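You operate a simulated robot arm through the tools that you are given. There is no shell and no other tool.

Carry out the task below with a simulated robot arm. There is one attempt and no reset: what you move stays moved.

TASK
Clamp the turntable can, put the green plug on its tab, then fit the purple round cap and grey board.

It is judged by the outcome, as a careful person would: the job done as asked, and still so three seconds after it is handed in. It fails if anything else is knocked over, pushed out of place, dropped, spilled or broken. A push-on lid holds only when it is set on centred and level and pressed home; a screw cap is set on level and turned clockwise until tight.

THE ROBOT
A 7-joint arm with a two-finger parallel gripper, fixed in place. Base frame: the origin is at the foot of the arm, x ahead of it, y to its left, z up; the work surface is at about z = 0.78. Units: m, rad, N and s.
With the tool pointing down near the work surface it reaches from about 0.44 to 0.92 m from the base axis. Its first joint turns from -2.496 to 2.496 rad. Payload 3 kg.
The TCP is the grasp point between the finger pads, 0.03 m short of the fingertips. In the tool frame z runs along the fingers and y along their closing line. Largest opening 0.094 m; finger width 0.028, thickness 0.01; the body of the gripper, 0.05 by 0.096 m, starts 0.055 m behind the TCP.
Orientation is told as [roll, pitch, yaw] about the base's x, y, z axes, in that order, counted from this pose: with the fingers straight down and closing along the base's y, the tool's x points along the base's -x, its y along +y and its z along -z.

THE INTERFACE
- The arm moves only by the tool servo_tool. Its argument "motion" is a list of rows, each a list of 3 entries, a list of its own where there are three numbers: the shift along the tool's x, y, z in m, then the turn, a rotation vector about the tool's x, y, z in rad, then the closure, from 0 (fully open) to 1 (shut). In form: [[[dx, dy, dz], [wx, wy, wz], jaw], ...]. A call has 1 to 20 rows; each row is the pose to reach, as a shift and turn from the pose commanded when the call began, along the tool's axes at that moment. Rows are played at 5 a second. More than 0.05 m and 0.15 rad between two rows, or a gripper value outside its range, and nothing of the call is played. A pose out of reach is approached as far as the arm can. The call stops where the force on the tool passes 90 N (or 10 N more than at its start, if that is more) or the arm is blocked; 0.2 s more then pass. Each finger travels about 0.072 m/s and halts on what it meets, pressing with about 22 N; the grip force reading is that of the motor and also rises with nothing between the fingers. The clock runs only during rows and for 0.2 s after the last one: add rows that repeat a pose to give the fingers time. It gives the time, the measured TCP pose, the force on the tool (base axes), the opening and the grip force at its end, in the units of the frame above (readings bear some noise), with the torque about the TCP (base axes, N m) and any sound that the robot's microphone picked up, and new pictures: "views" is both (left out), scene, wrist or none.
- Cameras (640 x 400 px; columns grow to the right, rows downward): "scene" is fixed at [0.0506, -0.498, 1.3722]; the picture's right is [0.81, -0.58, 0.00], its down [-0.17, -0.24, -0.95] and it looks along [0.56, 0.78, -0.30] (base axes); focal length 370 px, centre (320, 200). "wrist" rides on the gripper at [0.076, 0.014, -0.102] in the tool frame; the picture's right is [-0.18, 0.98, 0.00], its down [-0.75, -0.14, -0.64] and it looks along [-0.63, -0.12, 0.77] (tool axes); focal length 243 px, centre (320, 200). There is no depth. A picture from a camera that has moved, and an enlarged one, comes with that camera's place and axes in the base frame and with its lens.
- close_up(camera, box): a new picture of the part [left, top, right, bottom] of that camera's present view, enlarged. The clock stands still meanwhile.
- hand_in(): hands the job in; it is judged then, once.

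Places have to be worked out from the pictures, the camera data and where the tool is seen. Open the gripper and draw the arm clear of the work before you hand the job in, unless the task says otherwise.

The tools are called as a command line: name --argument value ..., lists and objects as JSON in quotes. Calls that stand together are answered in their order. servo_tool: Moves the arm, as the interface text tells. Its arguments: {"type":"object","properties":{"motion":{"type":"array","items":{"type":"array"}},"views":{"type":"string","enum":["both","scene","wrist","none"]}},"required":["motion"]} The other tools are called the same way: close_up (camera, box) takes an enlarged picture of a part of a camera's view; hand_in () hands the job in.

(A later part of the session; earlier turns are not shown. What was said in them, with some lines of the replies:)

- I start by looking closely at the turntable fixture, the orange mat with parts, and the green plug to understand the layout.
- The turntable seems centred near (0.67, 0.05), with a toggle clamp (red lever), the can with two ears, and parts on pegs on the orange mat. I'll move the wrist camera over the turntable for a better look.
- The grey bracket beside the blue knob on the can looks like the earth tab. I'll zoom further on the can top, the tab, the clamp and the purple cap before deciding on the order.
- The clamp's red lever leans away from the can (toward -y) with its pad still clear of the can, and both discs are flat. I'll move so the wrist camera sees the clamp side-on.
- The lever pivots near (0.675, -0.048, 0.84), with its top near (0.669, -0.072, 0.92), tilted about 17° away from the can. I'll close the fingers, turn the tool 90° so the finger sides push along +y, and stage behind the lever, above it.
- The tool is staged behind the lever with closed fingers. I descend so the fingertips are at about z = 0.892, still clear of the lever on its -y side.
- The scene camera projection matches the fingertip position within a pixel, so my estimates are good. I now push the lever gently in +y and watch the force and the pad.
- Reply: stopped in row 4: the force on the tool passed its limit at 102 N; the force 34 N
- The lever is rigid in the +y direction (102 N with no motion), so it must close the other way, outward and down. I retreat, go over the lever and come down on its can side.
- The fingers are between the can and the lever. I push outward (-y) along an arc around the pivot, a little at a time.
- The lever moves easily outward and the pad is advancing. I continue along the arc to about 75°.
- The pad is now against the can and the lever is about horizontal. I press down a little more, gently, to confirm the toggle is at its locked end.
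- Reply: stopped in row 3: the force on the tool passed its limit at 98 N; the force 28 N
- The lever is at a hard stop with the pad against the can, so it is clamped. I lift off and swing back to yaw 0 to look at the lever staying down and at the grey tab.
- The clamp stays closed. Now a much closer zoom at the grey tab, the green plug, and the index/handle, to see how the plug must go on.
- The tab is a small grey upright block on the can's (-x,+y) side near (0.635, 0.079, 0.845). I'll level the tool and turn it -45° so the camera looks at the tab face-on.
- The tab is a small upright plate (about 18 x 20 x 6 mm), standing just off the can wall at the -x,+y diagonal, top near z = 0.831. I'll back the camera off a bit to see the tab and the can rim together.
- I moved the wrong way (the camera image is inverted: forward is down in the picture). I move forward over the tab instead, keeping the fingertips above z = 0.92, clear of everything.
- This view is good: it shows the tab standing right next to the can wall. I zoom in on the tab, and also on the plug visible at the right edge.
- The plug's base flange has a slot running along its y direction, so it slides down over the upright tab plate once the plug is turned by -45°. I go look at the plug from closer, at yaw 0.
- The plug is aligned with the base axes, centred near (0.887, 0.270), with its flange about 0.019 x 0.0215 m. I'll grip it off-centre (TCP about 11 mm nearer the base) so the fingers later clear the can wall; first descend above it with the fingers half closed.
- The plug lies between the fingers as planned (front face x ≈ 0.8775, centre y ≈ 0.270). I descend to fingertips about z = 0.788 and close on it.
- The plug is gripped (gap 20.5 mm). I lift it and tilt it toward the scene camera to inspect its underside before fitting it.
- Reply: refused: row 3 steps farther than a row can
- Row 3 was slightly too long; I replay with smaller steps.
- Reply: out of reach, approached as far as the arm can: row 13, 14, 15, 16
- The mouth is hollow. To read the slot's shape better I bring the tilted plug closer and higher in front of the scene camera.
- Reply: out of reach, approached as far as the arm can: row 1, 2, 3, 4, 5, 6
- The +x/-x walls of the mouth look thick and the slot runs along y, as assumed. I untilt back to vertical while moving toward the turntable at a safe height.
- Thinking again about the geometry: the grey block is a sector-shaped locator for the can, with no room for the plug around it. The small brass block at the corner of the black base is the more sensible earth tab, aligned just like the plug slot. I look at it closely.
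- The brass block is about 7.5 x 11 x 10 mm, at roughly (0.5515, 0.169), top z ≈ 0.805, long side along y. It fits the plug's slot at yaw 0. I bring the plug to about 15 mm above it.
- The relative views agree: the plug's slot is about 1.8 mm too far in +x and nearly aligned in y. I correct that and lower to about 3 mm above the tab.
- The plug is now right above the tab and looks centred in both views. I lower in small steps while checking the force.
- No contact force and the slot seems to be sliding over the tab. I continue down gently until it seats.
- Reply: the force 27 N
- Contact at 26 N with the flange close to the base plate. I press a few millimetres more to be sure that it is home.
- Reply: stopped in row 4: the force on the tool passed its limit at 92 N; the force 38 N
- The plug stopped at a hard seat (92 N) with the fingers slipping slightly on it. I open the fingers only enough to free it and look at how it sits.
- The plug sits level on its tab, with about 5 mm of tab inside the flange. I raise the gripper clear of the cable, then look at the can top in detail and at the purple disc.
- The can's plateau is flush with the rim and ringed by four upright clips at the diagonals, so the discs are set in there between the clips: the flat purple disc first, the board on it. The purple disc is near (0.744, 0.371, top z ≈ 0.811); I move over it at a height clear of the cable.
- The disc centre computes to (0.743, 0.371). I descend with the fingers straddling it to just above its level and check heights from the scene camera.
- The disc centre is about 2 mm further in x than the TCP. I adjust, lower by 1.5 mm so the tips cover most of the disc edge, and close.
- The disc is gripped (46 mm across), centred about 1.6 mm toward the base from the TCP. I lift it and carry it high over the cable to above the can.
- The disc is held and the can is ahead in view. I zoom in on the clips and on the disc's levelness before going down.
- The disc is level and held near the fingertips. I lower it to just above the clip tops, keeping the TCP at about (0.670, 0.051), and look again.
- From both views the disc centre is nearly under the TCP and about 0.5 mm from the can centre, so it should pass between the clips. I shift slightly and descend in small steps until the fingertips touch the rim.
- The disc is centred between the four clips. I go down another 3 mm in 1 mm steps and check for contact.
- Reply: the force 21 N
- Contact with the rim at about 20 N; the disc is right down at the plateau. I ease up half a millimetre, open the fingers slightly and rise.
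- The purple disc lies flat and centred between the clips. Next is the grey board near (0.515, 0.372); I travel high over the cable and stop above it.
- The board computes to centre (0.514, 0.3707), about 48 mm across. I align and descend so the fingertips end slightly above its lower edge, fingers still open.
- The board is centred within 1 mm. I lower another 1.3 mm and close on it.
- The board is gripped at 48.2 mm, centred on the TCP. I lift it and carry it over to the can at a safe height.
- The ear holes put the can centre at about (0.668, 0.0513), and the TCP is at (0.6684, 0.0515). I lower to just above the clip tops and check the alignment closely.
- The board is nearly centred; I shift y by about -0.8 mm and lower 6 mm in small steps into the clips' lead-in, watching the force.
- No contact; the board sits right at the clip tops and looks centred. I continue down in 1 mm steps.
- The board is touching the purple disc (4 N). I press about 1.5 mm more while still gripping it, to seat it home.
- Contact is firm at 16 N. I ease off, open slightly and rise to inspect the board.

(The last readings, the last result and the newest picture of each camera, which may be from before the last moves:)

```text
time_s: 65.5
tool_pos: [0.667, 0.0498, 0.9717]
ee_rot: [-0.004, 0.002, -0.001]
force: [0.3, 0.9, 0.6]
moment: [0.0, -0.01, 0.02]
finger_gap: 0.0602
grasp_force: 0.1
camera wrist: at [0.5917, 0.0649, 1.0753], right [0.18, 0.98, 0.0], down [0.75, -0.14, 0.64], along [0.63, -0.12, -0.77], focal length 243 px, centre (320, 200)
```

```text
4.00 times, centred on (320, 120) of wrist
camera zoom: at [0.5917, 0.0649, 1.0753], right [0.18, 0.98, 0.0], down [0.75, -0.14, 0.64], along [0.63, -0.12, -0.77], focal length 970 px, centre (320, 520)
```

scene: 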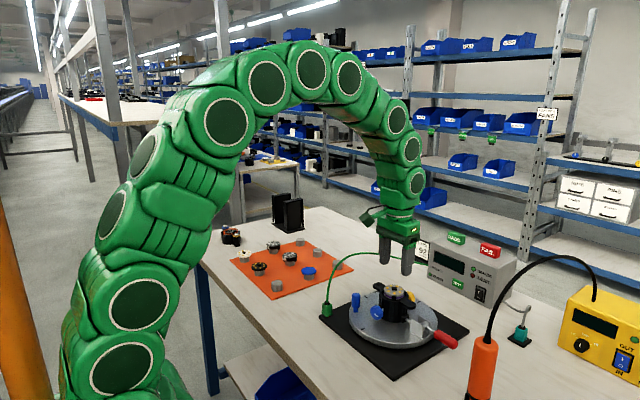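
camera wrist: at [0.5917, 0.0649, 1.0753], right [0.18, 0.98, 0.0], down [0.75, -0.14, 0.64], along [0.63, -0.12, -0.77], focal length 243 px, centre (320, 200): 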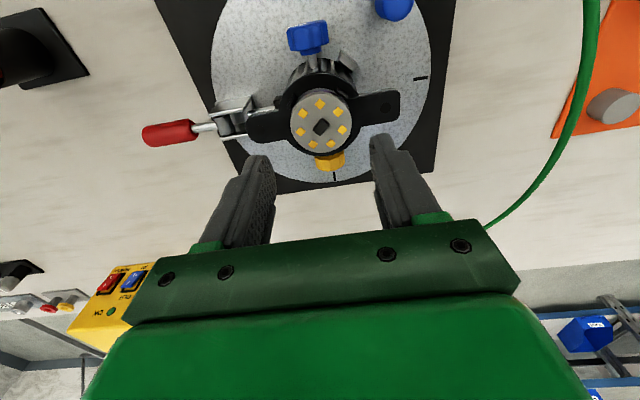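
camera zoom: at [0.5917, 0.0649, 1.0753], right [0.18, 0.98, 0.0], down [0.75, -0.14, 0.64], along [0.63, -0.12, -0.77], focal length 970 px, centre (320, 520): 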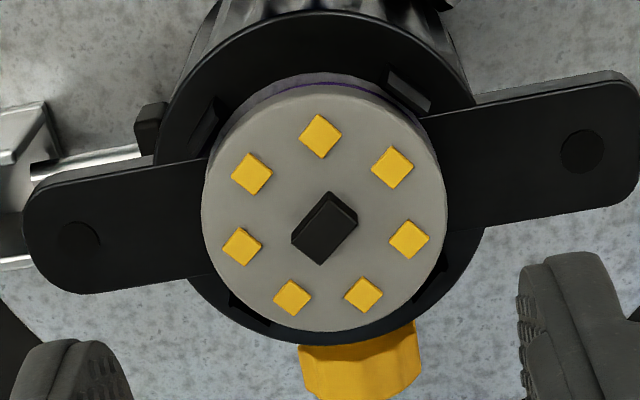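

Board and purple disc sit level between the clips. I now check the plug, the clamp and the mat for any disturbance.

close_up --camera "scene" --box '[312, 290, 348, 322]'

close_up --camera "scene" --box '[330, 270, 470, 370]'

close_up --camera "scene" --box '[215, 200, 365, 310]'

close_up --camera "scene" --box '[386, 278, 414, 298]'

```text
12.50 times, centred on (330, 306) of scene
camera zoom: at [0.0506, -0.498, 1.3722], right [0.81, -0.58, 0.0], down [-0.17, -0.24, -0.95], along [0.56, 0.78, -0.3], focal length 4621 px, centre (195, -1125)
```

zoom: 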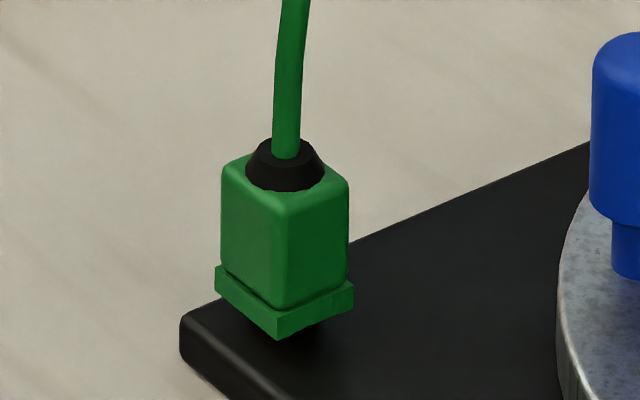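

```text
4.00 times, centred on (400, 320) of scene
camera zoom: at [0.0506, -0.498, 1.3722], right [0.81, -0.58, 0.0], down [-0.17, -0.24, -0.95], along [0.56, 0.78, -0.3], focal length 1479 px, centre (0, -280)
```

zoom: 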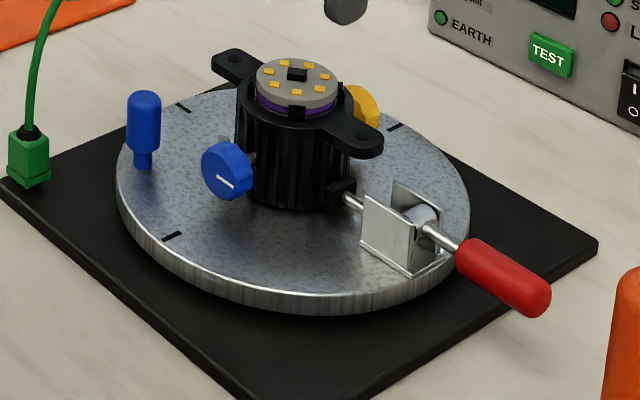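

```text
3.64 times, centred on (290, 255) of scene
camera zoom: at [0.0506, -0.498, 1.3722], right [0.81, -0.58, 0.0], down [-0.17, -0.24, -0.95], along [0.56, 0.78, -0.3], focal length 1344 px, centre (429, 0)
```

zoom: 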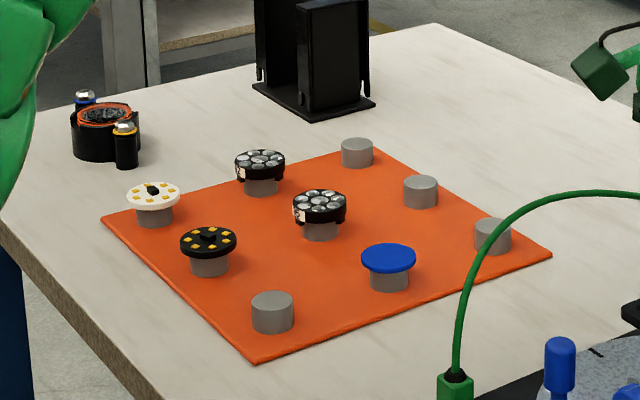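

```text
16.00 times, centred on (400, 288) of scene
camera zoom: at [0.0506, -0.498, 1.3722], right [0.81, -0.58, 0.0], down [-0.17, -0.24, -0.95], along [0.56, 0.78, -0.3], focal length 5915 px, centre (-960, -1208)
```

zoom: 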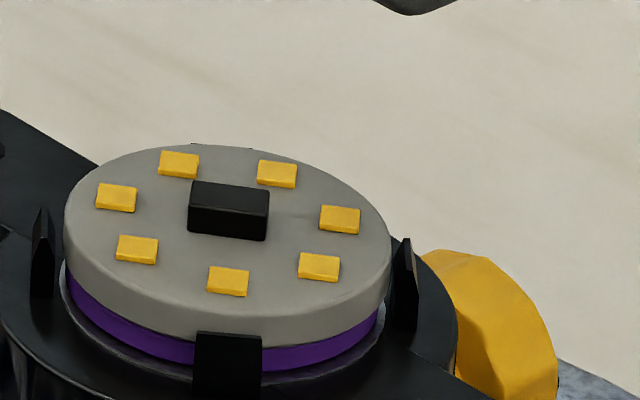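

Everything is in place: clamp locked, plug level on its tab, purple disc and board stacked flat between the clips, and the other parts undisturbed. I open the gripper fully, rise, and retreat to near the start pose.

servo_tool --motion '[[[0, 0, -0.045], [0, 0, 0], 0.36], [[0, 0, -0.09], [0, 0, 0], 0.2], [[0, 0, -0.135], [0, 0, 0], 0], [[0, 0, -0.18], [0, 0, 0], 0], [[0.02, 0.045, -0.185], [0, 0, 0], 0], [[0.04, 0.09, -0.185], [0, 0, 0], 0], [[0.06, 0.135, -0.185], [0, 0, 0], 0], [[0.08, 0.18, -0.185], [0, 0, 0], 0], [[0.1, 0.225, -0.185], [0, 0, 0], 0], [[0.12, 0.27, -0.185], [0, 0, 0], 0], [[0.14, 0.315, -0.185], [0, 0, 0], 0], [[0.16, 0.355, -0.185], [0, 0, 0], 0], [[0.16, 0.355, -0.185], [0, 0, 0], 0]]'

close_up --camera "scene" --box '[310, 250, 450, 350]'

```text
time_s: 68.3
tool_pos: [0.5102, 0.4058, 1.1568]
ee_rot: [-0.003, 0.001, 0.001]
force: [0.0, -0.4, 0.4]
moment: [0.03, -0.01, -0.02]
finger_gap: 0.0939
grasp_force: 0.1
camera wrist: at [0.4324, 0.4211, 1.2601], right [0.18, 0.98, 0.0], down [0.75, -0.14, 0.64], along [0.63, -0.12, -0.77], focal length 243 px, centre (320, 200)
```

scene: 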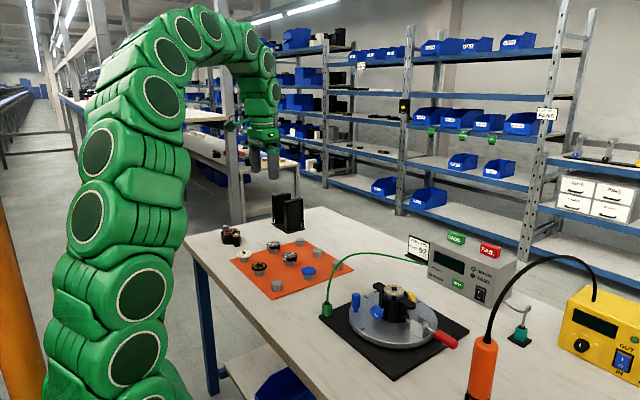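
wrist: 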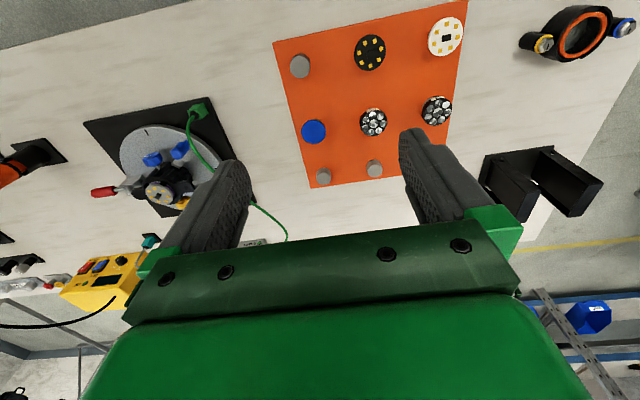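

```text
4.00 times, centred on (380, 300) of scene
camera zoom: at [0.0506, -0.498, 1.3722], right [0.81, -0.58, 0.0], down [-0.17, -0.24, -0.95], along [0.56, 0.78, -0.3], focal length 1479 px, centre (80, -200)
```

zoom: 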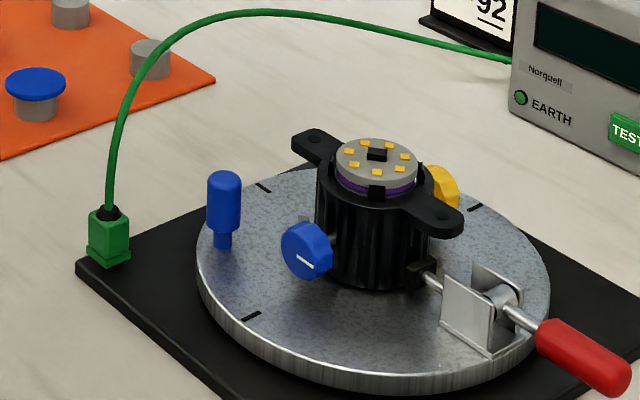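

The arm is clear with the gripper open. The lever is clamped, the plug is on the brass tab, and the purple disc and grey board are stacked in the can with nothing else moved, so I hand the job in.

hand_in

```text
The job is handed in.
```

I finished all four steps and handed the job in; the result of the judging hasn't come back.

- **Clamp:** The red lever is down against its stop and the pad is pressed on the can. It stayed closed after I let go.
- **Green plug:** It sits level on the small brass block at the corner of the black base. I took that block as its tab, because the grey block beside the can left no room for the plug. It stopped at a hard seat under about 90 N, with about 5 mm of the 10 mm tab inside the flange. I think that is the full depth of its socket, but I couldn't see the fit directly.
- **Purple cap:** It lies flat on top of the can, between the four clips. I fitted it before the board because it is a flat disc, and the board has a raised part in the middle that a disc on top would have rested on.
- **Grey board:** It rests level on the purple cap between the clips. I pressed it down with about 16 N and it did not move further.

In the last pictures the other parts on the mat and around the bench look undisturbed. The arm is back near its starting position with the gripper open.
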